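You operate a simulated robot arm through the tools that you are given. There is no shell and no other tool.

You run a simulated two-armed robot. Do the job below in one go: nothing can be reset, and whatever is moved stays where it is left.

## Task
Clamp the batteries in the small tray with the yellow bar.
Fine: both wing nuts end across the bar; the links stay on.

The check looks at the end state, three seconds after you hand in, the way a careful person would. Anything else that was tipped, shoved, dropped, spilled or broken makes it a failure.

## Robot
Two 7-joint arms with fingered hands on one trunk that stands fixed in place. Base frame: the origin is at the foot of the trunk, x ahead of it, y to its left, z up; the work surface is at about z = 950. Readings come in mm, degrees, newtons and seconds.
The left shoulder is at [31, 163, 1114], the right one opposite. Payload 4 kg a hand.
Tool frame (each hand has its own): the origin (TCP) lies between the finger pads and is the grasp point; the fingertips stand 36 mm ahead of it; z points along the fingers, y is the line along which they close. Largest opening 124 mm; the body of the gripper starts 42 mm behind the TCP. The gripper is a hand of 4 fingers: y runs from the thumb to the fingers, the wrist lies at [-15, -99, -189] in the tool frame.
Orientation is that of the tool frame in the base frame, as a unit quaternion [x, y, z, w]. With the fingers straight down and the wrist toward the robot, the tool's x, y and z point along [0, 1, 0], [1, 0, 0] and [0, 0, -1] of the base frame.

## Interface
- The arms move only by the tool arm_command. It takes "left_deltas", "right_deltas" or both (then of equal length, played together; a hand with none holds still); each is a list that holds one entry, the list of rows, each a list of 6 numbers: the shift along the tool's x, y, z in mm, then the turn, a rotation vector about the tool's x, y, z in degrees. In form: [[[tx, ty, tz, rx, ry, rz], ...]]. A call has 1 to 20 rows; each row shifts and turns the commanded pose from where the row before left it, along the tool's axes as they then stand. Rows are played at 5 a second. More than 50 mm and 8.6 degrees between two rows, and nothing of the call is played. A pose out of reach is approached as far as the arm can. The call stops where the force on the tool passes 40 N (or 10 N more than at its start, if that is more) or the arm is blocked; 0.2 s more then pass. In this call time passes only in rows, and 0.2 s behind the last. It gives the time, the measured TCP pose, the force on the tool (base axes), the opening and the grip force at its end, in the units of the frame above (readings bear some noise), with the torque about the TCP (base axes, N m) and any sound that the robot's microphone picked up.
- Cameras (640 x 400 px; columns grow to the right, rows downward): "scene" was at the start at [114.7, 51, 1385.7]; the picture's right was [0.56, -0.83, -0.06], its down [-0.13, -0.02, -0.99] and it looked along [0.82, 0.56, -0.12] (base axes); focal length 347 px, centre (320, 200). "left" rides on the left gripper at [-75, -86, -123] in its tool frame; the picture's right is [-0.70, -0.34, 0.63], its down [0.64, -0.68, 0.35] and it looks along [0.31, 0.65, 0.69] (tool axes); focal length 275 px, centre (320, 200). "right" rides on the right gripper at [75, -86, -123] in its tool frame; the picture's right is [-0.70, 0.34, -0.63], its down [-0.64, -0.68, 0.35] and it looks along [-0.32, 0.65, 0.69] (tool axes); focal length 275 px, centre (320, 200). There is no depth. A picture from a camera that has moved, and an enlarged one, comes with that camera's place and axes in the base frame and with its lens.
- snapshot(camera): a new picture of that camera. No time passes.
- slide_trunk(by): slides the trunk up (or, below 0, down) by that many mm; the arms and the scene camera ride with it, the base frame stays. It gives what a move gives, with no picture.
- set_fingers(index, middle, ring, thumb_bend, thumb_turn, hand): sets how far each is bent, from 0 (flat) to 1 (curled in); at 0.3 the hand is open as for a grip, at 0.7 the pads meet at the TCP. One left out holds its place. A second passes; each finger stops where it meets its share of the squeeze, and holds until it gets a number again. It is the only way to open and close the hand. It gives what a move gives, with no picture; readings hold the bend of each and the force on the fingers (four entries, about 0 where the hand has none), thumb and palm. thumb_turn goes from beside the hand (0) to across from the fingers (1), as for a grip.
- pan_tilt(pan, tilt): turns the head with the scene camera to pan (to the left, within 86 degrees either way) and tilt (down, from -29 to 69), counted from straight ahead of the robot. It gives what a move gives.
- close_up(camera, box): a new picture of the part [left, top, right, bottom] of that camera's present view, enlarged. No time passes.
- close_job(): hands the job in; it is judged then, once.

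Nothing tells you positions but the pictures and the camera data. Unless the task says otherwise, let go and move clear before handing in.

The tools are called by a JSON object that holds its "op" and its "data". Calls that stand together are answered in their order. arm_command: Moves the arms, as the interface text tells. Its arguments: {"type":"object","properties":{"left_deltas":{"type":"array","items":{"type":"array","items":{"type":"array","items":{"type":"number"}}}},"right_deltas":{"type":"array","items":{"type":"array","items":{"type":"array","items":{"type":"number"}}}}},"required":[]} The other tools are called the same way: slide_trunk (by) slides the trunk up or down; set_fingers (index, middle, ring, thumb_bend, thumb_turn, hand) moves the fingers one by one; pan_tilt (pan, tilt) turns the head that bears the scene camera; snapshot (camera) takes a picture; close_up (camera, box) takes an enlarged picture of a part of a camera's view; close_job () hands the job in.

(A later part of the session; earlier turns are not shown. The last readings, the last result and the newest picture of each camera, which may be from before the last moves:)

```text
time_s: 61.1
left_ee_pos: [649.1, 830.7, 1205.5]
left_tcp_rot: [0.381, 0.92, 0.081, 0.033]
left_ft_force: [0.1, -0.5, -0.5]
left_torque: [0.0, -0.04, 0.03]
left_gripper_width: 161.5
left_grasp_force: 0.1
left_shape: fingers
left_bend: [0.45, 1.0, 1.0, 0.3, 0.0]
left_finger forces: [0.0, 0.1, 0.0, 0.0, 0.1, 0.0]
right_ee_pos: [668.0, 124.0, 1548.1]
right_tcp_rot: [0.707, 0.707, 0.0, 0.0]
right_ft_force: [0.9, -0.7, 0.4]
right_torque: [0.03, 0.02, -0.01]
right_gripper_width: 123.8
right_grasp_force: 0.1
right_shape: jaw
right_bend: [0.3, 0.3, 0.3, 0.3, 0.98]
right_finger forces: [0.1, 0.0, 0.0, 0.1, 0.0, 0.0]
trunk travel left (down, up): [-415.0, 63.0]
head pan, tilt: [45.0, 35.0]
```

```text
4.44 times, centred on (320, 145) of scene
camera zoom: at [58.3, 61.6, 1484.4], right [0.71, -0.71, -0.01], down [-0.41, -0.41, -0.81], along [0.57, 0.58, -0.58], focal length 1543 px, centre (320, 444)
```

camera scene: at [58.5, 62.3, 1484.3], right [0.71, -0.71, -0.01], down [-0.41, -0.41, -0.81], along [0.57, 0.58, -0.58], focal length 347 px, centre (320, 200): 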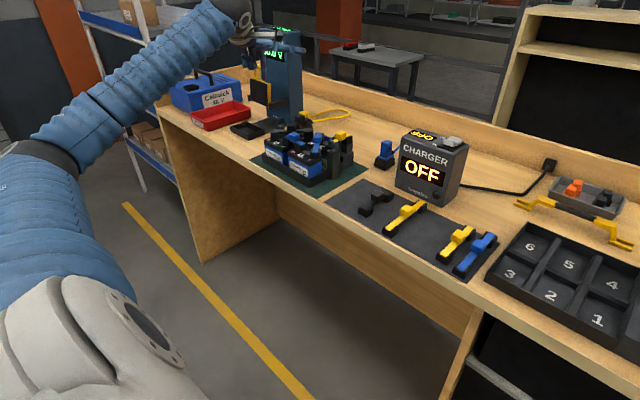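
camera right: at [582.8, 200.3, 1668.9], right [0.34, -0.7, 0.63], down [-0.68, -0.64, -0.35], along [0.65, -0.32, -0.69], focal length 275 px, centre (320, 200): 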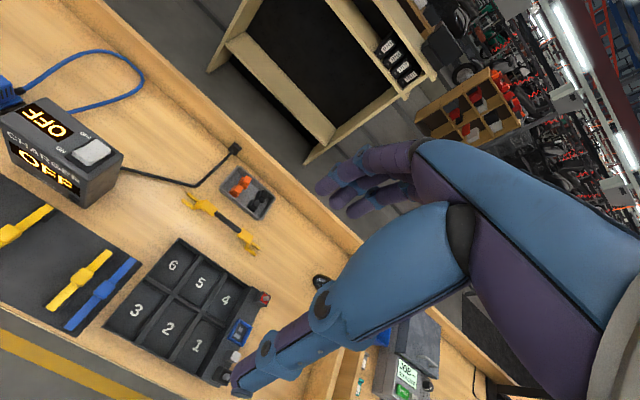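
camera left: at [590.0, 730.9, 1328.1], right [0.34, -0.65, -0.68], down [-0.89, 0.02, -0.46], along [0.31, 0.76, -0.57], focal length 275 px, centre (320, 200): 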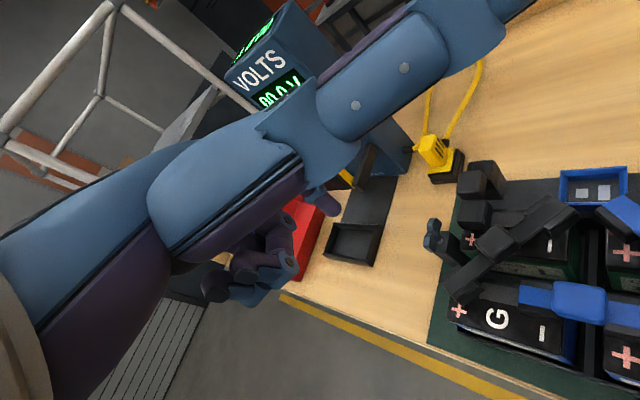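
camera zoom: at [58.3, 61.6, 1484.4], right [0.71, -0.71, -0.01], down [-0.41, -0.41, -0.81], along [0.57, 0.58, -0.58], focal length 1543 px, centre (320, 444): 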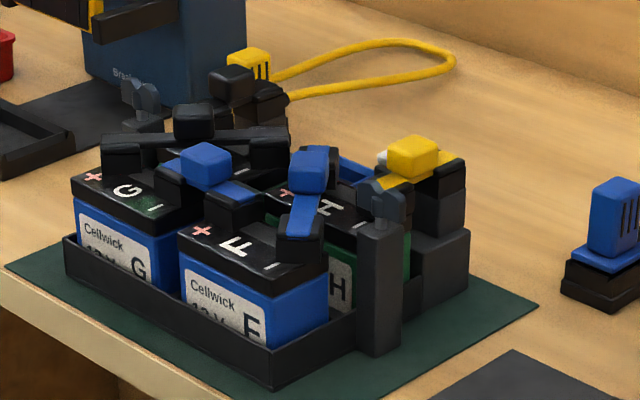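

Both nuts are aligned along the bar direction and all links are still on. Now I'll fetch the bar: move the right arm aside, raise the left hand, and return it to the neutral orientation with an open grip.

{"op": "arm_command", "data": {"left_deltas": [[[0, 0, -30, 0, 0, 0], [0, 0, -40, 0, 0, 0], [0, 0, -30, 0, 0, 0], [0, 0, 0, 5, 0, 0], [0, 0, 0, 5, 0, 0], [0, 0, 0, 0, 0, 7.5], [0, 0, 0, 0, 0, 7.5], [0, 0, 0, 0, 0, 7.5], [0, 0, 0, 0, 0, 7.5], [0, 0, 0, 0, 0, 7.5], [0, 0, 0, 0, 0, 7.5]]], "right_deltas": [[[-40, 0, 0, 0, 0, 0], [-40, 0, 0, 0, 0, 0], [-40, 0, 0, 0, 0, 0], [-40, 0, 0, 0, 0, 0], [-40, 0, 0, 0, 0, 0], [-40, 0, 0, 0, 0, 0], [-40, 0, 0, 0, 0, 0], [-40, 0, 0, 0, 0, 0], [-40, 0, 0, 0, 0, 0], [-40, 0, 0, 0, 0, 0], [0, 0, 0, 0, 0, 0]]]}}

{"op": "set_fingers", "data": {"hand": "left", "index": 0.3, "middle": 0.3, "ring": 0.3, "thumb_bend": 0.3, "thumb_turn": 1}}

{"op": "pan_tilt", "data": {"pan": 10, "tilt": 35}}

{"op": "snapshot", "data": {"camera": "scene"}}

```text
time_s: 63.5
left_ee_pos: [637.1, 819.1, 1301.6]
left_tcp_rot: [0.708, 0.706, 0.0, 0.001]
left_ft_force: [0.3, 0.1, -0.3]
left_torque: [0.0, 0.0, 0.01]
left_gripper_width: 161.3
left_grasp_force: 0.0
left_shape: fingers
left_bend: [0.45, 1.0, 1.0, 0.3, 0.0]
left_finger forces: [0.0, 0.1, 0.1, 0.0, 0.0, 0.0]
right_ee_pos: [671.5, -275.3, 1546.7]
right_tcp_rot: [0.707, 0.707, -0.001, 0.0]
right_ft_force: [0.2, 0.0, 0.6]
right_torque: [-0.03, -0.02, -0.02]
right_gripper_width: 123.4
right_grasp_force: 0.0
right_shape: jaw
right_bend: [0.3, 0.3, 0.3, 0.3, 0.98]
right_finger forces: [0.0, 0.0, 0.0, 0.0, 0.1, 0.0]
trunk travel left (down, up): [-415.0, 63.0]
head pan, tilt: [45.0, 35.0]
```

```text
time_s: 64.5
left_ee_pos: [635.5, 818.7, 1302.4]
left_tcp_rot: [0.707, 0.707, 0.0, 0.0]
left_ft_force: [-0.5, 0.0, -0.4]
left_torque: [0.01, -0.02, 0.0]
left_gripper_width: 123.0
left_grasp_force: 0.1
left_shape: fingers
left_bend: [0.3, 0.3, 0.3, 0.3, 0.97]
left_finger forces: [0.0, 0.1, 0.1, 0.0, 0.0, 0.0]
right_ee_pos: [670.9, -277.4, 1547.0]
right_tcp_rot: [0.707, 0.707, 0.001, 0.0]
right_ft_force: [0.2, -0.2, -0.6]
right_torque: [-0.01, 0.01, -0.03]
right_gripper_width: 123.9
right_grasp_force: 0.1
right_shape: jaw
right_bend: [0.3, 0.3, 0.3, 0.3, 0.98]
right_finger forces: [0.0, 0.0, 0.0, 0.1, 0.0, 0.1]
trunk travel left (down, up): [-415.0, 63.0]
head pan, tilt: [45.0, 35.0]
```

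```text
time_s: 65.5
left_ee_pos: [636.5, 819.4, 1303.1]
left_tcp_rot: [0.707, 0.707, 0.0, 0.001]
left_ft_force: [-0.8, 0.3, 0.0]
left_torque: [-0.01, -0.02, 0.01]
left_gripper_width: 122.7
left_grasp_force: 0.1
left_shape: fingers
left_bend: [0.3, 0.3, 0.3, 0.3, 0.97]
left_finger forces: [0.0, 0.1, 0.0, 0.0, 0.0, 0.1]
right_ee_pos: [671.6, -276.7, 1546.4]
right_tcp_rot: [0.708, 0.707, 0.0, 0.0]
right_ft_force: [-0.2, -0.7, 0.6]
right_torque: [0.0, 0.04, -0.01]
right_gripper_width: 123.9
right_grasp_force: 0.1
right_shape: jaw
right_bend: [0.3, 0.3, 0.3, 0.3, 0.98]
right_finger forces: [0.1, 0.0, 0.0, 0.0, 0.0, 0.0]
trunk travel left (down, up): [-415.0, 63.0]
head pan, tilt: [10.0, 35.0]
```

```text
taken
camera scene: at [82.6, 15.2, 1484.1], right [0.17, -0.98, 0.0], down [-0.57, -0.1, -0.81], along [0.8, 0.14, -0.58], focal length 347 px, centre (320, 200)
```

scene: 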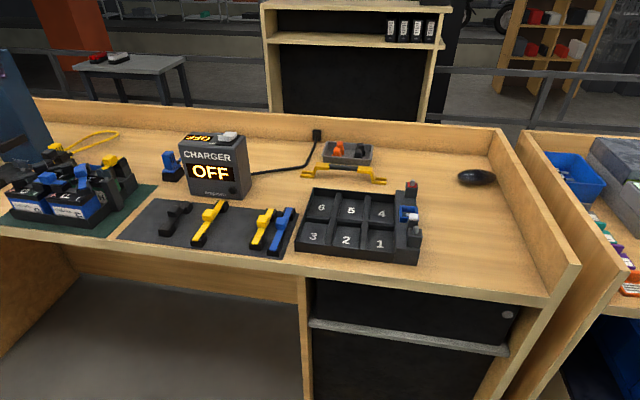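

The space around the bar is free (the grey box rim is about 70 mm behind it). I'll swing the left hand over to above the bar at height.

{"op": "arm_command", "data": {"left_deltas": [[[-40, 13, 0, 0, 0, 0], [-40, 13, 0, 0, 0, 0], [-40, 13, 0, 0, 0, 0], [-40, 13, 0, 0, 0, 0], [-40, 13, 0, 0, 0, 0], [-40, 13, 0, 0, 0, 0], [-40, 13, 0, 0, 0, 0], [-40, 13, 0, 0, 0, 0], [-40, 13, 0, 0, 0, 0], [-40, 13, 0, 0, 0, 0], [-40, 13, 0, 0, 0, 0], [-40, 13, 0, 0, 0, 0], [-40, 13, 0, 0, 0, 0], [-40, 13, 0, 0, 0, 0], [-40, 13, 0, 0, 0, 0], [-40, 13, 0, 0, 0, 0], [-40, 13, 0, 0, 0, 0], [-40, 13, 0, 0, 0, 0]]]}}

{"op": "arm_command", "data": {"left_deltas": [[[0, 0, 0, -5, 0, 0], [0, 0, 0, -5, 0, 0], [0, 0, 0, -5, 0, 0]]]}}

{"op": "snapshot", "data": {"camera": "left"}}

{"op": "snapshot", "data": {"camera": "scene"}}

```text
time_s: 69.3
left_ee_pos: [871.4, 95.7, 1299.4]
left_tcp_rot: [0.707, 0.708, 0.001, 0.0]
left_ft_force: [1.0, -0.8, -0.3]
left_torque: [0.01, 0.03, -0.02]
left_gripper_width: 123.0
left_grasp_force: 0.1
left_shape: fingers
left_bend: [0.3, 0.3, 0.3, 0.3, 0.97]
left_finger forces: [0.0, 0.0, 0.0, 0.1, 0.0, 0.0]
right_ee_pos: [672.0, -279.0, 1544.9]
right_tcp_rot: [0.707, 0.707, 0.001, 0.0]
right_ft_force: [-0.1, 0.0, 1.5]
right_torque: [0.03, -0.03, -0.03]
right_gripper_width: 123.9
right_grasp_force: 0.0
right_shape: jaw
right_bend: [0.3, 0.3, 0.3, 0.3, 0.98]
right_finger forces: [0.0, 0.0, 0.0, 0.0, 0.0, 0.1]
trunk travel left (down, up): [-415.0, 63.0]
head pan, tilt: [10.0, 35.0]
```

```text
time_s: 70.1
left_ee_pos: [869.3, 96.1, 1303.3]
left_tcp_rot: [0.701, 0.701, 0.093, 0.093]
left_ft_force: [0.4, -0.1, -1.1]
left_torque: [0.0, -0.01, 0.02]
left_gripper_width: 123.2
left_grasp_force: 0.0
left_shape: fingers
left_bend: [0.3, 0.3, 0.3, 0.3, 0.97]
left_finger forces: [0.1, 0.0, 0.0, 0.0, 0.1, 0.1]
right_ee_pos: [670.6, -277.1, 1546.3]
right_tcp_rot: [0.707, 0.707, 0.0, -0.001]
right_ft_force: [0.5, 0.9, 0.0]
right_torque: [0.0, 0.0, 0.03]
right_gripper_width: 123.6
right_grasp_force: 0.1
right_shape: jaw
right_bend: [0.3, 0.3, 0.3, 0.3, 0.98]
right_finger forces: [0.0, 0.0, 0.1, 0.0, 0.1, 0.0]
trunk travel left (down, up): [-415.0, 63.0]
head pan, tilt: [10.0, 35.0]
```

```text
taken
camera left: at [755.8, 22.9, 1397.1], right [-0.16, -0.7, -0.7], down [-0.57, 0.65, -0.51], along [0.81, 0.31, -0.5], focal length 275 px, centre (320, 200)
```

left: 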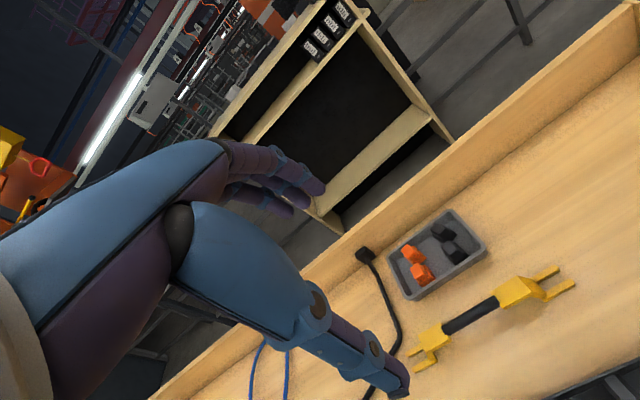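

```text
taken
camera scene: at [82.6, 15.2, 1484.1], right [0.17, -0.98, 0.0], down [-0.57, -0.1, -0.81], along [0.8, 0.14, -0.58], focal length 347 px, centre (320, 200)
```

scene: 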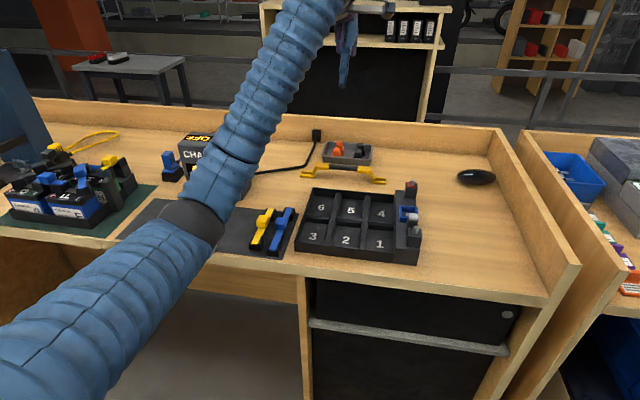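

{"op": "set_fingers", "data": {"hand": "left", "index": 0.5, "middle": 0.5, "ring": 0.5, "thumb_bend": 0.5, "thumb_turn": 1}}

{"op": "arm_command", "data": {"left_deltas": [[[0.2, -3.7, 38.2, 0, 0, 0], [0.2, -3.7, 38.2, 0, 0, 0], [0.2, -3.7, 38.2, 0, 0, 0], [0.2, -3.7, 38.2, 0, 0, 0], [0.2, -3.5, 36, 0, 0, 0]]]}}

{"op": "snapshot", "data": {"camera": "left"}}

{"op": "close_up", "data": {"camera": "scene", "box": [280, 70, 420, 200]}}

```text
time_s: 71.1
left_ee_pos: [868.9, 97.9, 1302.8]
left_tcp_rot: [0.701, 0.701, 0.092, 0.092]
left_ft_force: [-0.3, 0.3, -0.7]
left_torque: [-0.01, 0.0, 0.03]
left_gripper_width: 62.4
left_grasp_force: 0.0
left_shape: fingers
left_bend: [0.5, 0.5, 0.5, 0.5, 1.0]
left_finger forces: [0.0, 0.0, 0.0, 0.0, 0.1, 0.0]
right_ee_pos: [671.4, -276.8, 1546.3]
right_tcp_rot: [0.707, 0.707, 0.0, 0.0]
right_ft_force: [-0.2, 0.1, -0.1]
right_torque: [0.02, 0.0, 0.01]
right_gripper_width: 123.8
right_grasp_force: 0.0
right_shape: jaw
right_bend: [0.3, 0.3, 0.3, 0.3, 0.98]
right_finger forces: [0.1, 0.0, 0.0, 0.0, 0.0, 0.1]
trunk travel left (down, up): [-415.0, 63.0]
head pan, tilt: [10.0, 35.0]
```

```text
time_s: 72.3
left_ee_pos: [899.8, 96.2, 1115.7]
left_tcp_rot: [0.701, 0.701, 0.092, 0.092]
left_ft_force: [0.5, -0.5, -0.4]
left_torque: [0.0, -0.01, 0.01]
left_gripper_width: 62.0
left_grasp_force: 0.1
left_shape: fingers
left_bend: [0.5, 0.5, 0.5, 0.5, 1.0]
left_finger forces: [0.0, 0.0, 0.0, 0.0, 0.1, 0.0]
right_ee_pos: [670.4, -278.2, 1544.7]
right_tcp_rot: [0.708, 0.707, -0.001, 0.001]
right_ft_force: [0.5, 0.0, 0.2]
right_torque: [0.0, -0.04, 0.01]
right_gripper_width: 123.7
right_grasp_force: 0.1
right_shape: jaw
right_bend: [0.3, 0.3, 0.3, 0.3, 0.98]
right_finger forces: [0.0, 0.0, 0.0, 0.0, 0.0, 0.0]
trunk travel left (down, up): [-415.0, 63.0]
head pan, tilt: [10.0, 35.0]
```

```text
taken
camera left: at [785.3, 22.4, 1210.5], right [-0.16, -0.7, -0.7], down [-0.57, 0.65, -0.51], along [0.81, 0.32, -0.5], focal length 275 px, centre (320, 200)
```

left: 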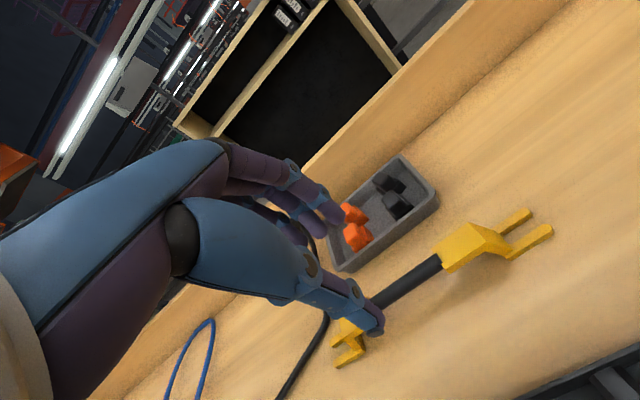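

```text
3.08 times, centred on (350, 135) of scene
camera zoom: at [83.1, 14.4, 1484.1], right [0.17, -0.98, 0.0], down [-0.57, -0.1, -0.81], along [0.8, 0.14, -0.58], focal length 1068 px, centre (228, 400)
```

zoom: 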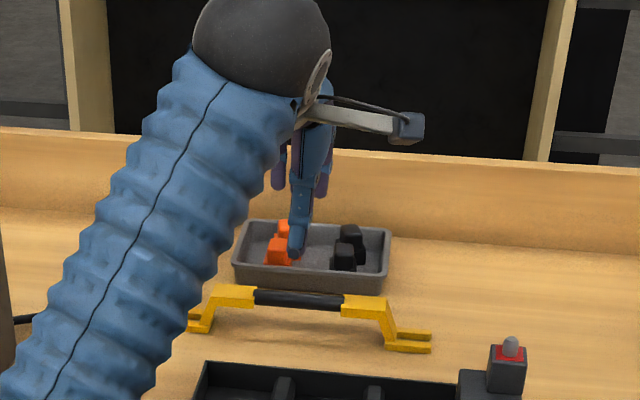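

{"op": "arm_command", "data": {"left_deltas": [[[0.2, -0.9, 30, 0, 0, 0], [0.2, -0.9, 30, 0, 0, 0], [0.2, -0.9, 28, 0, 0, 0]]]}}

{"op": "snapshot", "data": {"camera": "left"}}

{"op": "close_up", "data": {"camera": "scene", "box": [300, 110, 400, 200]}}

```text
time_s: 73.1
left_ee_pos: [921.4, 98.8, 1032.3]
left_tcp_rot: [0.701, 0.701, 0.092, 0.092]
left_ft_force: [0.1, -0.4, 0.4]
left_torque: [0.0, 0.01, -0.02]
left_gripper_width: 62.3
left_grasp_force: 0.0
left_shape: fingers
left_bend: [0.5, 0.5, 0.5, 0.5, 1.0]
left_finger forces: [0.1, 0.0, 0.0, 0.0, 0.0, 0.0]
right_ee_pos: [671.7, -277.0, 1545.6]
right_tcp_rot: [0.707, 0.707, -0.001, 0.0]
right_ft_force: [0.9, 0.2, -0.1]
right_torque: [-0.01, -0.01, 0.0]
right_gripper_width: 123.6
right_grasp_force: 0.1
right_shape: jaw
right_bend: [0.3, 0.3, 0.3, 0.3, 0.98]
right_finger forces: [0.0, 0.1, 0.0, 0.1, 0.1, 0.0]
trunk travel left (down, up): [-415.0, 63.0]
head pan, tilt: [10.0, 35.0]
```

```text
taken
camera left: at [807.3, 24.8, 1126.7], right [-0.16, -0.7, -0.7], down [-0.57, 0.64, -0.51], along [0.81, 0.32, -0.5], focal length 275 px, centre (320, 200)
```

left: 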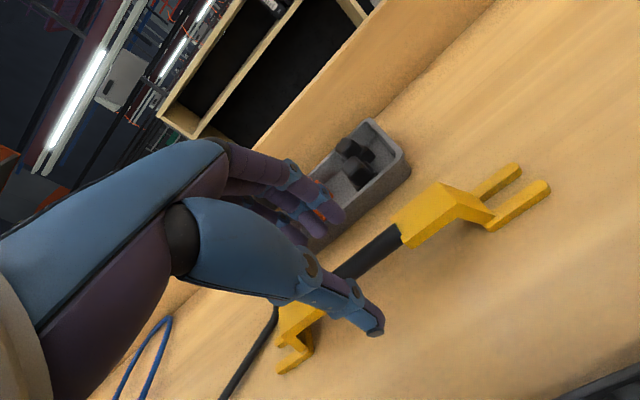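

```text
4.44 times, centred on (350, 155) of scene
camera zoom: at [82.6, 14.6, 1484.1], right [0.17, -0.98, 0.0], down [-0.57, -0.1, -0.81], along [0.8, 0.14, -0.58], focal length 1543 px, centre (187, 400)
```

zoom: 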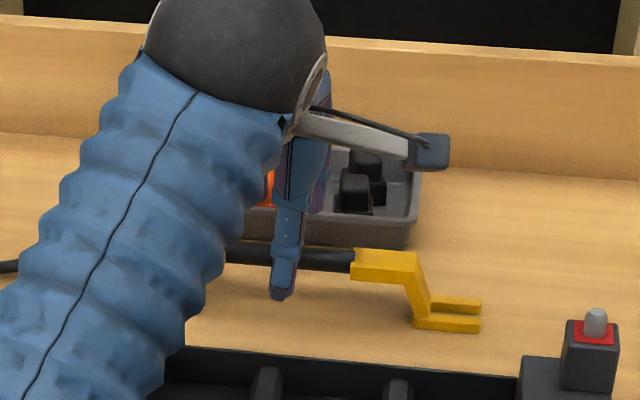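

{"op": "arm_command", "data": {"left_deltas": [[[0, 0, 10, 0, 0, 0], [0, 0, 8, 0, 0, 0], [0, 0, 6, 0, 0, 0]]]}}

{"op": "close_up", "data": {"camera": "left", "box": [240, 150, 480, 300]}}

```text
time_s: 73.9
left_ee_pos: [925.4, 99.7, 1012.9]
left_tcp_rot: [0.701, 0.7, 0.095, 0.095]
left_ft_force: [0.2, 0.5, 0.0]
left_torque: [0.0, 0.01, 0.0]
left_gripper_width: 62.1
left_grasp_force: 0.1
left_shape: fingers
left_bend: [0.5, 0.5, 0.5, 0.5, 1.0]
left_finger forces: [0.0, 0.1, 0.0, 0.1, 0.0, 0.1]
right_ee_pos: [664.9, -276.9, 1549.9]
right_tcp_rot: [0.707, 0.707, 0.001, 0.001]
right_ft_force: [0.3, 0.2, -0.3]
right_torque: [0.03, 0.04, -0.01]
right_gripper_width: 123.8
right_grasp_force: 0.1
right_shape: jaw
right_bend: [0.3, 0.3, 0.3, 0.3, 0.98]
right_finger forces: [0.1, 0.0, 0.0, 0.0, 0.0, 0.0]
trunk travel left (down, up): [-415.0, 63.0]
head pan, tilt: [10.0, 35.0]
```

```text
2.67 times, centred on (360, 225) of left
camera zoom: at [810.5, 24.3, 1108.0], right [-0.16, -0.7, -0.7], down [-0.57, 0.64, -0.51], along [0.81, 0.32, -0.5], focal length 734 px, centre (213, 133)
```

zoom: 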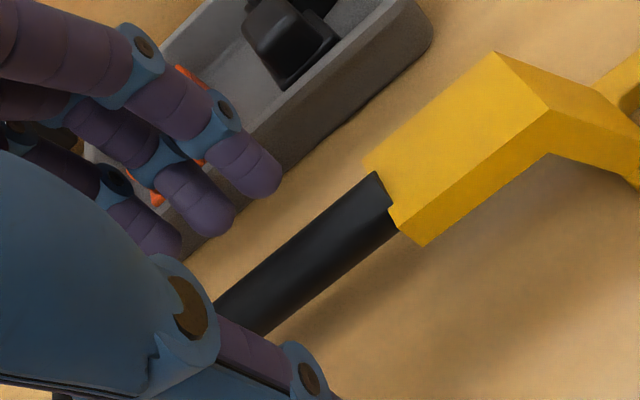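

{"op": "snapshot", "data": {"camera": "scene"}}

{"op": "snapshot", "data": {"camera": "right"}}

```text
taken
camera scene: at [77.6, 14.6, 1484.9], right [0.17, -0.98, 0.0], down [-0.57, -0.1, -0.82], along [0.8, 0.14, -0.58], focal length 347 px, centre (320, 200)
```

scene: 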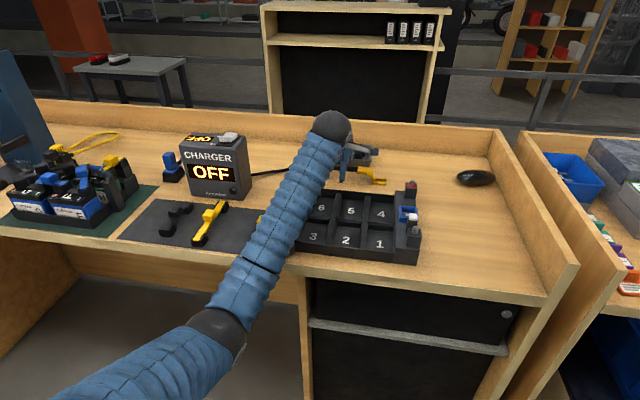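

```text
taken
camera right: at [580.3, -201.0, 1670.8], right [0.34, -0.7, 0.63], down [-0.68, -0.64, -0.35], along [0.65, -0.31, -0.69], focal length 275 px, centre (320, 200)
```

right: 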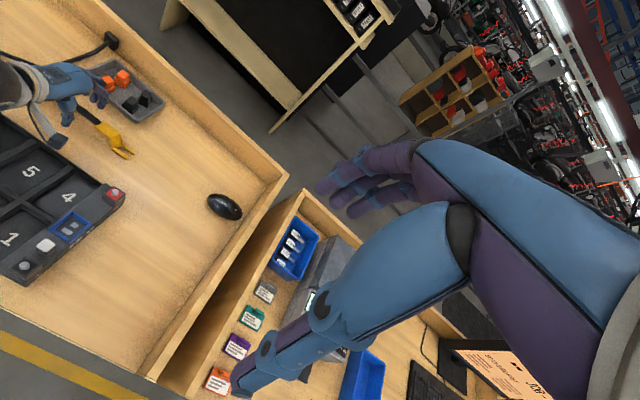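

{"op": "close_up", "data": {"camera": "scene", "box": [180, 100, 420, 290]}}

{"op": "close_up", "data": {"camera": "scene", "box": [60, 240, 320, 400]}}

```text
2.11 times, centred on (300, 195) of scene
camera zoom: at [77.6, 14.6, 1484.9], right [0.17, -0.98, 0.0], down [-0.57, -0.1, -0.82], along [0.8, 0.14, -0.58], focal length 731 px, centre (362, 210)
```

zoom: 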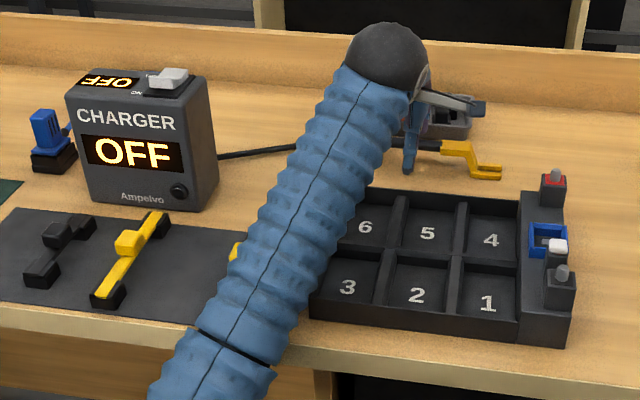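

```text
2.46 times, centred on (190, 320) of scene
camera zoom: at [77.6, 14.6, 1484.9], right [0.17, -0.98, 0.0], down [-0.57, -0.1, -0.82], along [0.8, 0.14, -0.58], focal length 854 px, centre (640, -95)
```

zoom: 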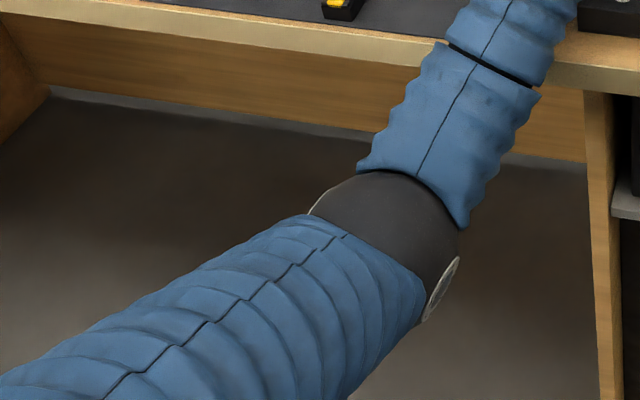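

The trunk and camera shifted back about 5 mm on the last rows, so the arm's elbow or forearm is probably pressing the bench edge. I'll raise the hand a little and check that it recovers.

{"op": "arm_command", "data": {"left_deltas": [[[0, 0, -10, 0, 0, 0], [0, 0, -15, 0, 0, 0], [0, 0, -15, 0, 0, 0]]]}}

{"op": "snapshot", "data": {"camera": "scene"}}

```text
time_s: 74.7
left_ee_pos: [914.9, 98.4, 1046.5]
left_tcp_rot: [0.701, 0.701, 0.092, 0.093]
left_ft_force: [-0.1, 0.2, 0.6]
left_torque: [-0.02, -0.01, 0.01]
left_gripper_width: 62.4
left_grasp_force: 0.1
left_shape: fingers
left_bend: [0.5, 0.5, 0.5, 0.5, 1.0]
left_finger forces: [0.0, 0.0, 0.0, 0.0, 0.1, 0.0]
right_ee_pos: [671.2, -278.1, 1547.4]
right_tcp_rot: [0.707, 0.708, 0.0, 0.0]
right_ft_force: [0.2, -0.8, 1.0]
right_torque: [0.01, -0.02, 0.0]
right_gripper_width: 123.9
right_grasp_force: 0.1
right_shape: jaw
right_bend: [0.3, 0.3, 0.3, 0.3, 0.98]
right_finger forces: [0.0, 0.0, 0.0, 0.0, 0.0, 0.0]
trunk travel left (down, up): [-415.0, 63.0]
head pan, tilt: [10.0, 35.0]
```

```text
taken
camera scene: at [81.6, 14.9, 1484.1], right [0.17, -0.98, 0.0], down [-0.57, -0.1, -0.81], along [0.8, 0.14, -0.58], focal length 347 px, centre (320, 200)
```

scene: 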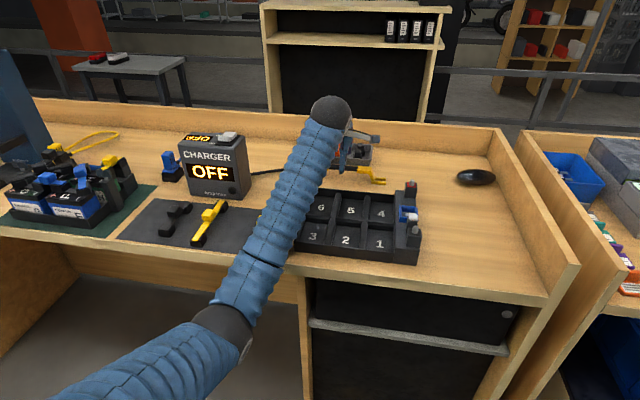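

Recovered; the forearm was touching the bench edge. I'll take out the tilt and raise the trunk so the elbow rides higher.

{"op": "arm_command", "data": {"left_deltas": [[[0, 0, -30, 0, 0, 0], [0, 0, -30, 0, 0, 0], [0, 0, 0, 5, 0, 0], [0, 0, 0, 5, 0, 0], [0, 0, 0, 5, 0, 0]]]}}

{"op": "slide_trunk", "data": {"by": 60}}

{"op": "snapshot", "data": {"camera": "scene"}}

{"op": "snapshot", "data": {"camera": "left"}}

```text
time_s: 75.9
left_ee_pos: [902.4, 97.9, 1104.6]
left_tcp_rot: [0.707, 0.707, 0.0, 0.0]
left_ft_force: [-0.3, 0.2, 0.6]
left_torque: [-0.02, -0.01, 0.01]
left_gripper_width: 61.9
left_grasp_force: 0.1
left_shape: fingers
left_bend: [0.5, 0.5, 0.5, 0.5, 1.0]
left_finger forces: [0.0, 0.0, 0.0, 0.0, 0.0, 0.1]
right_ee_pos: [671.3, -278.0, 1546.6]
right_tcp_rot: [0.706, 0.708, -0.001, 0.0]
right_ft_force: [0.5, 0.3, -0.5]
right_torque: [0.01, 0.0, -0.04]
right_gripper_width: 123.6
right_grasp_force: 0.1
right_shape: jaw
right_bend: [0.3, 0.3, 0.3, 0.3, 0.98]
right_finger forces: [0.1, 0.0, 0.0, 0.1, 0.0, 0.0]
trunk travel left (down, up): [-415.0, 63.0]
head pan, tilt: [10.0, 35.0]
```

```text
time_s: 76.9
left_ee_pos: [901.2, 99.2, 1164.2]
left_tcp_rot: [0.707, 0.707, 0.0, 0.0]
left_ft_force: [-0.2, -0.1, -0.1]
left_torque: [0.0, -0.03, 0.0]
left_gripper_width: 62.2
left_grasp_force: 0.1
left_shape: fingers
left_bend: [0.5, 0.5, 0.5, 0.5, 1.0]
left_finger forces: [0.1, 0.0, 0.0, 0.0, 0.0, 0.1]
right_ee_pos: [667.9, -277.4, 1607.2]
right_tcp_rot: [0.707, 0.707, -0.001, 0.0]
right_ft_force: [-0.4, -0.1, -0.2]
right_torque: [-0.02, 0.02, -0.03]
right_gripper_width: 123.3
right_grasp_force: 0.0
right_shape: jaw
right_bend: [0.3, 0.3, 0.3, 0.3, 0.98]
right_finger forces: [0.0, 0.1, 0.0, 0.0, 0.0, 0.1]
trunk travel left (down, up): [-475.0, 3.0]
head pan, tilt: [10.0, 35.0]
```

```text
taken
camera scene: at [78.3, 14.6, 1544.9], right [0.17, -0.98, 0.0], down [-0.57, -0.1, -0.82], along [0.81, 0.14, -0.57], focal length 347 px, centre (320, 200)
```

scene: 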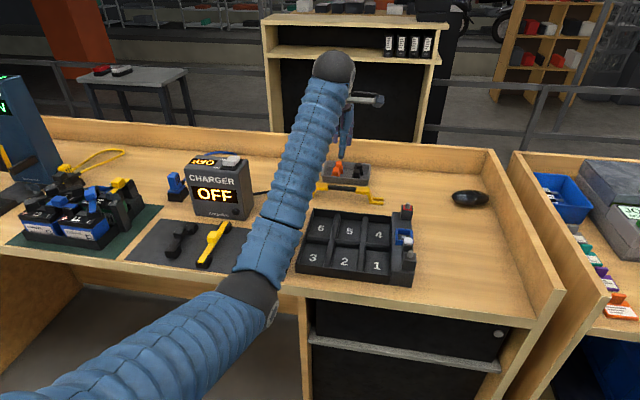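

```text
taken
camera left: at [816.3, 24.1, 1285.1], right [-0.34, -0.7, -0.63], down [-0.68, 0.65, -0.34], along [0.65, 0.32, -0.69], focal length 275 px, centre (320, 200)
```

left: 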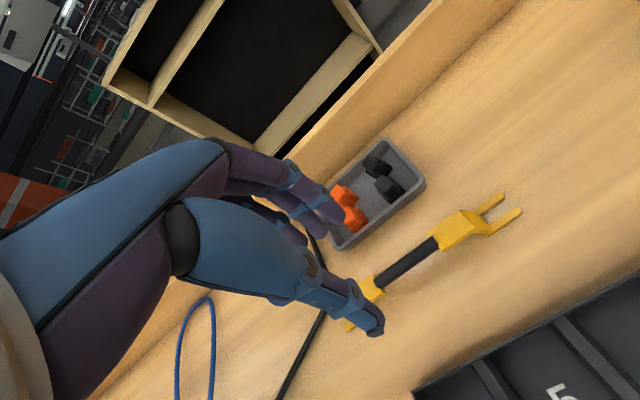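

{"op": "arm_command", "data": {"left_deltas": [[[-0.5, 7, 30, 0, 0, 0], [-0.5, 7, 30, 0, 0, 0], [-0.5, 7, 30, 0, 0, 0], [-0.5, 7, 30, 0, 0, 0]]]}}

{"op": "snapshot", "data": {"camera": "scene"}}

{"op": "snapshot", "data": {"camera": "left"}}

```text
time_s: 77.9
left_ee_pos: [929.2, 95.2, 1043.8]
left_tcp_rot: [0.707, 0.707, 0.001, 0.0]
left_ft_force: [0.0, 0.1, -0.1]
left_torque: [0.0, -0.02, 0.0]
left_gripper_width: 62.3
left_grasp_force: 0.1
left_shape: fingers
left_bend: [0.5, 0.5, 0.5, 0.5, 1.0]
left_finger forces: [0.0, 0.0, 0.1, 0.0, 0.0, 0.0]
right_ee_pos: [668.9, -276.5, 1607.0]
right_tcp_rot: [0.707, 0.707, -0.001, 0.0]
right_ft_force: [0.1, 0.1, 0.2]
right_torque: [0.01, 0.04, -0.02]
right_gripper_width: 123.7
right_grasp_force: 0.2
right_shape: jaw
right_bend: [0.3, 0.3, 0.3, 0.3, 0.98]
right_finger forces: [0.0, 0.0, 0.1, 0.0, 0.0, 0.0]
trunk travel left (down, up): [-475.0, 3.0]
head pan, tilt: [10.0, 35.0]
```

```text
taken
camera scene: at [78.7, 14.7, 1544.5], right [0.17, -0.98, 0.0], down [-0.57, -0.1, -0.82], along [0.81, 0.14, -0.57], focal length 347 px, centre (320, 200)
```

scene: 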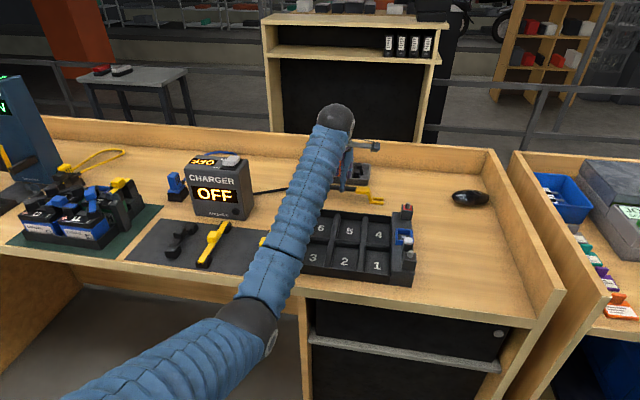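

```text
taken
camera left: at [843.9, 21.4, 1165.1], right [-0.34, -0.7, -0.63], down [-0.68, 0.65, -0.35], along [0.65, 0.32, -0.69], focal length 275 px, centre (320, 200)
```

left: 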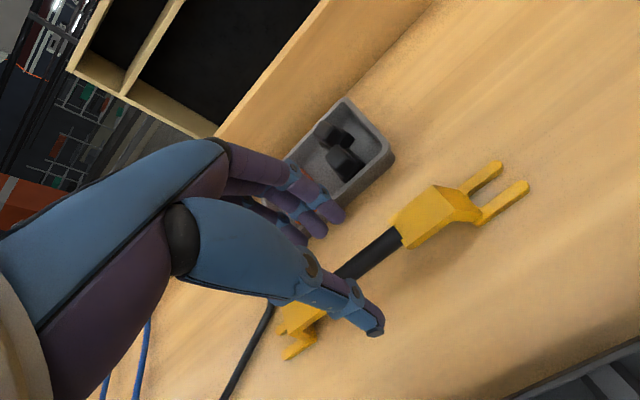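

{"op": "arm_command", "data": {"left_deltas": [[[0, 0, 12, 0, 0, 0], [0, 0, 12, 0, 0, 0], [0, 0, 10, 0, 0, 0]]]}}

{"op": "close_up", "data": {"camera": "left", "box": [240, 150, 480, 300]}}

{"op": "close_up", "data": {"camera": "scene", "box": [200, 100, 420, 330]}}

```text
time_s: 78.7
left_ee_pos: [929.0, 96.2, 1007.7]
left_tcp_rot: [0.706, 0.708, 0.0, -0.001]
left_ft_force: [0.0, 0.6, 0.0]
left_torque: [-0.03, -0.01, 0.01]
left_gripper_width: 62.2
left_grasp_force: 0.0
left_shape: fingers
left_bend: [0.5, 0.5, 0.5, 0.5, 1.0]
left_finger forces: [0.0, 0.0, 0.0, 0.0, 0.0, 0.0]
right_ee_pos: [667.7, -276.8, 1606.0]
right_tcp_rot: [0.707, 0.707, -0.001, -0.001]
right_ft_force: [0.5, -0.1, 0.1]
right_torque: [-0.01, 0.02, 0.03]
right_gripper_width: 123.7
right_grasp_force: 0.0
right_shape: jaw
right_bend: [0.3, 0.3, 0.3, 0.3, 0.98]
right_finger forces: [0.1, 0.0, 0.0, 0.0, 0.0, 0.0]
trunk travel left (down, up): [-475.0, 3.0]
head pan, tilt: [10.0, 35.0]
```

```text
2.67 times, centred on (360, 225) of left
camera zoom: at [844.0, 22.2, 1129.5], right [-0.34, -0.7, -0.63], down [-0.68, 0.65, -0.35], along [0.65, 0.32, -0.69], focal length 734 px, centre (213, 133)
```

zoom: 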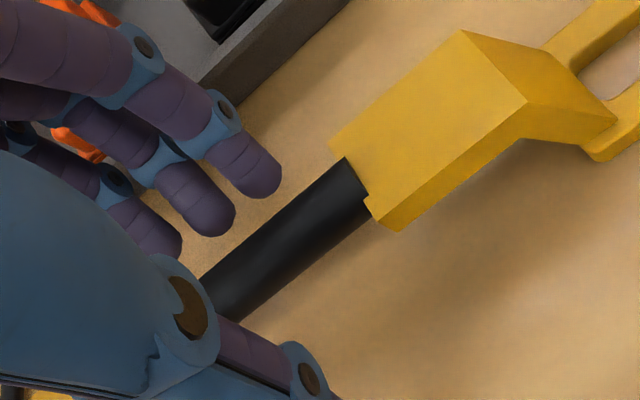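

```text
1.74 times, centred on (310, 215) of scene
camera zoom: at [78.1, 14.7, 1544.5], right [0.17, -0.98, 0.0], down [-0.57, -0.1, -0.82], along [0.81, 0.14, -0.57], focal length 604 px, centre (337, 174)
```

zoom: 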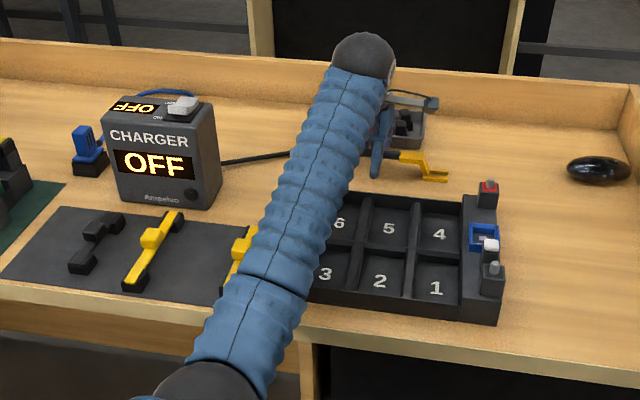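

{"op": "arm_command", "data": {"left_deltas": [[[0, 0, 4, 0, 0, 0]]]}}

{"op": "set_fingers", "data": {"hand": "left", "index": 0.6, "middle": 0.6, "ring": 0.6, "thumb_bend": 0.6}}

{"op": "close_up", "data": {"camera": "left", "box": [240, 150, 480, 300]}}

```text
time_s: 79.1
left_ee_pos: [929.9, 97.3, 1005.3]
left_tcp_rot: [0.707, 0.708, 0.0, 0.0]
left_ft_force: [0.1, 0.1, 0.6]
left_torque: [-0.01, 0.01, 0.02]
left_gripper_width: 62.2
left_grasp_force: 0.1
left_shape: fingers
left_bend: [0.5, 0.5, 0.5, 0.5, 1.0]
left_finger forces: [0.0, 0.1, 0.1, 0.0, 0.0, 0.0]
right_ee_pos: [667.4, -277.3, 1606.4]
right_tcp_rot: [0.707, 0.707, 0.0, 0.0]
right_ft_force: [0.1, 0.4, 1.1]
right_torque: [0.0, 0.01, -0.01]
right_gripper_width: 123.7
right_grasp_force: 0.2
right_shape: jaw
right_bend: [0.3, 0.3, 0.3, 0.3, 0.98]
right_finger forces: [0.0, 0.1, 0.0, 0.1, 0.1, 0.0]
trunk travel left (down, up): [-475.0, 3.0]
head pan, tilt: [10.0, 35.0]
```

```text
time_s: 80.1
left_ee_pos: [928.7, 96.8, 1005.6]
left_tcp_rot: [0.707, 0.707, 0.0, 0.0]
left_ft_force: [-1.1, 0.2, 0.5]
left_torque: [-0.03, -0.03, 0.02]
left_gripper_width: 31.3
left_grasp_force: 0.0
left_shape: fingers
left_bend: [0.6, 0.6, 0.6, 0.6, 1.0]
left_finger forces: [0.1, 0.1, 0.0, 0.1, 0.0, 0.1]
right_ee_pos: [667.9, -276.5, 1608.0]
right_tcp_rot: [0.707, 0.707, -0.001, 0.0]
right_ft_force: [0.1, 0.1, 0.0]
right_torque: [0.05, -0.04, 0.02]
right_gripper_width: 123.8
right_grasp_force: 0.1
right_shape: jaw
right_bend: [0.3, 0.3, 0.3, 0.3, 0.98]
right_finger forces: [0.0, 0.0, 0.1, 0.1, 0.1, 0.1]
trunk travel left (down, up): [-475.0, 3.0]
head pan, tilt: [10.0, 35.0]
```

```text
2.67 times, centred on (360, 225) of left
camera zoom: at [844.2, 22.6, 1126.5], right [-0.34, -0.7, -0.63], down [-0.68, 0.65, -0.35], along [0.65, 0.32, -0.69], focal length 734 px, centre (213, 133)
```

zoom: 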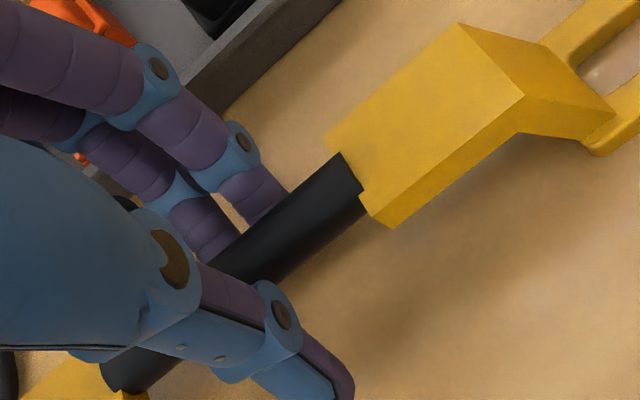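

Centered. Closing on the black grip.

{"op": "set_fingers", "data": {"hand": "left", "index": 0.8, "middle": 0.8, "ring": 0.8, "thumb_bend": 0.8}}

{"op": "close_up", "data": {"camera": "left", "box": [240, 150, 480, 300]}}

```text
time_s: 81.1
left_ee_pos: [928.1, 97.4, 1005.1]
left_tcp_rot: [0.707, 0.707, 0.0, 0.0]
left_ft_force: [-1.1, -1.1, 1.6]
left_torque: [-0.3, -0.04, -0.21]
left_gripper_width: 7.6
left_grasp_force: 36.8
left_shape: fingers
left_bend: [0.66, 0.71, 0.71, 0.67, 1.0]
left_finger forces: [13.1, 11.0, 12.4, 0.0, 37.9, 0.1]
right_ee_pos: [667.7, -276.4, 1607.0]
right_tcp_rot: [0.707, 0.707, 0.0, 0.0]
right_ft_force: [0.0, -0.5, 0.3]
right_torque: [0.0, 0.0, 0.01]
right_gripper_width: 123.8
right_grasp_force: 0.1
right_shape: jaw
right_bend: [0.3, 0.3, 0.3, 0.3, 0.98]
right_finger forces: [0.0, 0.0, 0.0, 0.0, 0.0, 0.0]
trunk travel left (down, up): [-475.0, 3.0]
head pan, tilt: [10.0, 35.0]
```

```text
2.67 times, centred on (360, 225) of left
camera zoom: at [844.0, 22.4, 1126.6], right [-0.34, -0.7, -0.63], down [-0.68, 0.65, -0.35], along [0.65, 0.32, -0.69], focal length 734 px, centre (213, 133)
```

zoom: 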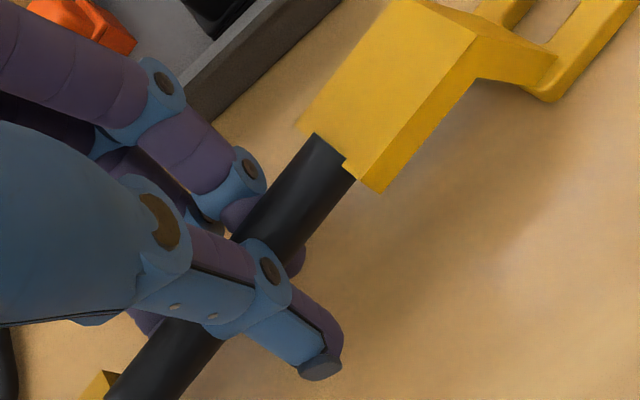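

The bar yawed a few degrees in the grip but is held firmly (37 N). I'll lift it slowly and inspect its attitude.

{"op": "arm_command", "data": {"left_deltas": [[[0, 0, -10, 0, 0, 0], [0, 0, -20, 0, 0, 0], [0, 0, -30, 0, 0, 0], [0, 0, -40, 0, 0, 0], [0, 0, -40, 0, 0, 0], [0, 0, -40, 0, 0, 0]]]}}

{"op": "snapshot", "data": {"camera": "left"}}

{"op": "snapshot", "data": {"camera": "scene"}}

{"op": "close_up", "data": {"camera": "scene", "box": [240, 40, 440, 165]}}

```text
time_s: 82.5
left_ee_pos: [930.9, 98.3, 1185.5]
left_tcp_rot: [0.707, 0.707, 0.0, 0.0]
left_ft_force: [1.1, 0.1, -2.2]
left_torque: [0.03, -0.01, 0.01]
left_gripper_width: 8.2
left_grasp_force: 35.1
left_shape: fingers
left_bend: [0.65, 0.72, 0.72, 0.67, 0.98]
left_finger forces: [20.8, 7.8, 6.6, 0.0, 34.8, 0.0]
right_ee_pos: [667.0, -276.1, 1607.6]
right_tcp_rot: [0.707, 0.707, 0.0, -0.001]
right_ft_force: [-0.4, 0.5, -0.2]
right_torque: [0.02, 0.01, -0.01]
right_gripper_width: 124.1
right_grasp_force: 0.0
right_shape: jaw
right_bend: [0.3, 0.3, 0.3, 0.3, 0.98]
right_finger forces: [0.1, 0.0, 0.0, 0.1, 0.0, 0.0]
trunk travel left (down, up): [-475.0, 3.0]
head pan, tilt: [10.0, 35.0]
```

```text
taken
camera left: at [846.3, 23.3, 1306.0], right [-0.34, -0.7, -0.63], down [-0.68, 0.64, -0.35], along [0.65, 0.32, -0.69], focal length 275 px, centre (320, 200)
```

left: 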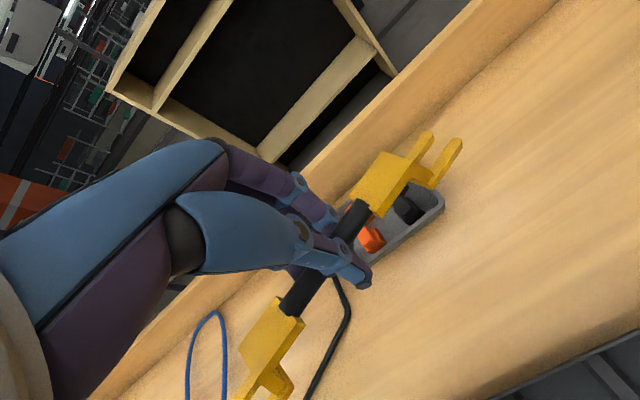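

```text
taken
camera scene: at [78.0, 14.5, 1544.6], right [0.17, -0.98, 0.0], down [-0.57, -0.1, -0.82], along [0.81, 0.14, -0.57], focal length 347 px, centre (320, 200)
```

scene: 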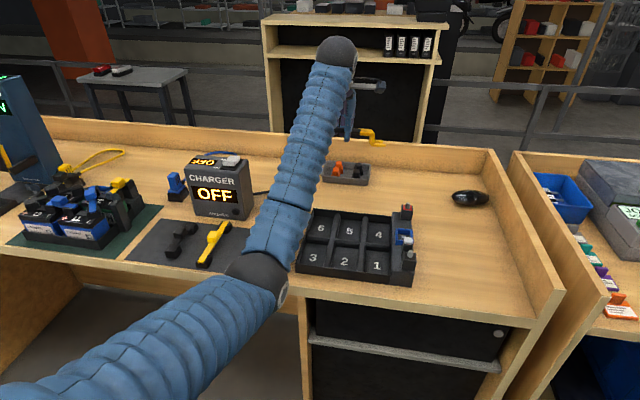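

```text
3.20 times, centred on (340, 102) of scene
camera zoom: at [78.0, 14.5, 1544.6], right [0.17, -0.98, 0.0], down [-0.57, -0.1, -0.82], along [0.81, 0.14, -0.57], focal length 1111 px, centre (256, 512)
```

zoom: 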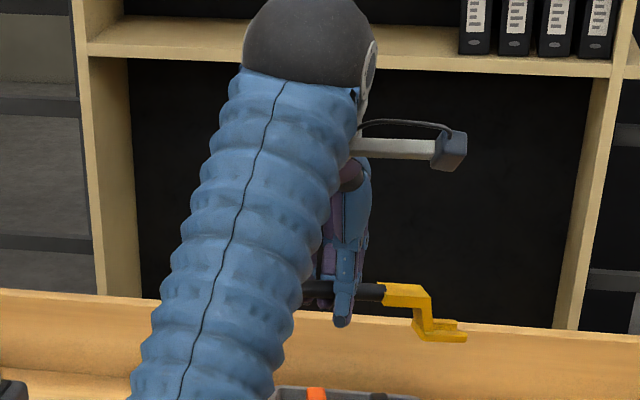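

The bar is held with about 15° yaw relative to the hand; I'll compensate by yawing the hand. First I carry it high to above the tray.

{"op": "arm_command", "data": {"left_deltas": [[[0, 0, -35, 0, 0, 0], [0, 0, -30, 0, 0, 0], [37, -13, 0, 0, 0, 0], [37, -13, 0, 0, 0, 0], [37, -13, 0, 0, 0, 0], [37, -13, 0, 0, 0, 0], [37, -13, 0, 0, 0, 0], [37, -13, 0, 0, 0, 0], [37, -13, 0, 0, 0, 0], [37, -14, 0, 0, 0, 0], [37, -14, 0, 0, 0, 0], [37, -14, 0, 0, 0, 0], [37, -14, 0, 0, 0, 0], [37, -14, 0, 0, 0, 0], [37, -14, 0, 0, 0, 0], [37, -14, 0, 0, 0, 0], [37, -14, 0, 0, 0, 0], [37, -14, 0, 0, 0, 0]]]}}

{"op": "arm_command", "data": {"left_deltas": [[[35, -13, 0, 0, 0, 0], [35, -13, 0, 0, 0, 0], [0, 0, 0, 0, 0, 5], [0, 0, 0, 0, 0, 5], [0, 0, 0, 0, 0, 5]]]}}

{"op": "pan_tilt", "data": {"pan": 45, "tilt": 35}}

{"op": "snapshot", "data": {"camera": "scene"}}

{"op": "snapshot", "data": {"camera": "left"}}

```text
time_s: 86.3
left_ee_pos: [707.9, 687.3, 1249.2]
left_tcp_rot: [0.708, 0.707, 0.0, 0.001]
left_ft_force: [-0.3, 0.0, -0.9]
left_torque: [-0.01, 0.02, -0.02]
left_gripper_width: 7.7
left_grasp_force: 34.3
left_shape: fingers
left_bend: [0.65, 0.72, 0.72, 0.67, 0.98]
left_finger forces: [20.1, 7.9, 6.2, 0.0, 34.0, 0.1]
right_ee_pos: [667.0, -275.3, 1608.1]
right_tcp_rot: [0.707, 0.707, 0.0, 0.001]
right_ft_force: [-0.9, 0.5, 0.3]
right_torque: [-0.01, 0.02, 0.0]
right_gripper_width: 123.6
right_grasp_force: 0.1
right_shape: jaw
right_bend: [0.3, 0.3, 0.3, 0.3, 0.98]
right_finger forces: [0.1, 0.1, 0.0, 0.1, 0.0, 0.0]
trunk travel left (down, up): [-475.0, 3.0]
head pan, tilt: [10.0, 35.0]
```

```text
time_s: 87.5
left_ee_pos: [685.3, 759.0, 1251.3]
left_tcp_rot: [0.793, 0.609, 0.0, 0.0]
left_ft_force: [0.7, -0.1, -1.7]
left_torque: [-0.01, 0.03, -0.02]
left_gripper_width: 7.7
left_grasp_force: 33.7
left_shape: fingers
left_bend: [0.65, 0.72, 0.72, 0.67, 0.98]
left_finger forces: [20.0, 7.8, 6.1, 0.0, 34.0, 0.0]
right_ee_pos: [668.7, -276.5, 1607.1]
right_tcp_rot: [0.707, 0.707, 0.0, 0.0]
right_ft_force: [-0.6, -0.2, 0.1]
right_torque: [-0.02, -0.01, 0.03]
right_gripper_width: 123.9
right_grasp_force: 0.0
right_shape: jaw
right_bend: [0.3, 0.3, 0.3, 0.3, 0.98]
right_finger forces: [0.0, 0.0, 0.0, 0.1, 0.0, 0.1]
trunk travel left (down, up): [-475.0, 3.0]
head pan, tilt: [10.0, 35.0]
```

```text
time_s: 88.5
left_ee_pos: [686.2, 759.4, 1251.0]
left_tcp_rot: [0.793, 0.609, 0.0, 0.0]
left_ft_force: [0.7, -0.4, -1.8]
left_torque: [0.04, 0.0, -0.01]
left_gripper_width: 7.6
left_grasp_force: 33.4
left_shape: fingers
left_bend: [0.65, 0.72, 0.72, 0.67, 0.98]
left_finger forces: [20.0, 7.8, 6.2, 0.0, 33.9, 0.0]
right_ee_pos: [667.2, -275.4, 1608.3]
right_tcp_rot: [0.707, 0.708, 0.0, -0.001]
right_ft_force: [-0.2, 0.1, 0.5]
right_torque: [-0.02, -0.03, -0.01]
right_gripper_width: 123.9
right_grasp_force: 0.0
right_shape: jaw
right_bend: [0.3, 0.3, 0.3, 0.3, 0.98]
right_finger forces: [0.0, 0.1, 0.1, 0.1, 0.0, 0.1]
trunk travel left (down, up): [-475.0, 3.0]
head pan, tilt: [45.0, 35.0]
```

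```text
taken
camera scene: at [53.7, 62.2, 1544.5], right [0.71, -0.71, 0.0], down [-0.41, -0.41, -0.82], along [0.58, 0.58, -0.57], focal length 347 px, centre (320, 200)
```

scene: 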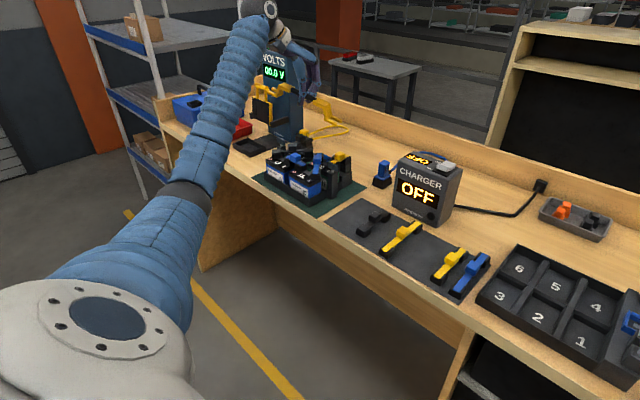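

```text
taken
camera left: at [584.0, 709.7, 1372.6], right [-0.51, -0.59, -0.63], down [-0.49, 0.8, -0.35], along [0.71, 0.14, -0.69], focal length 275 px, centre (320, 200)
```

left: 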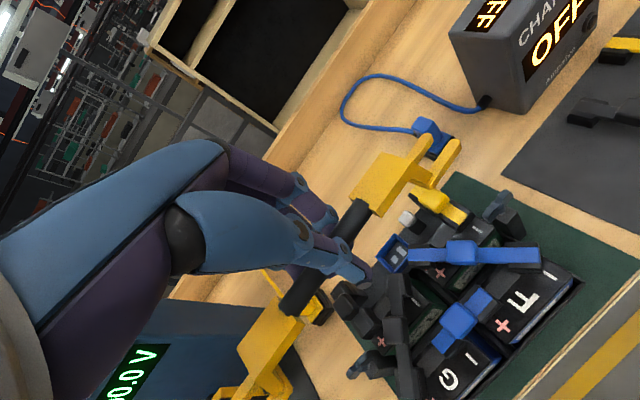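

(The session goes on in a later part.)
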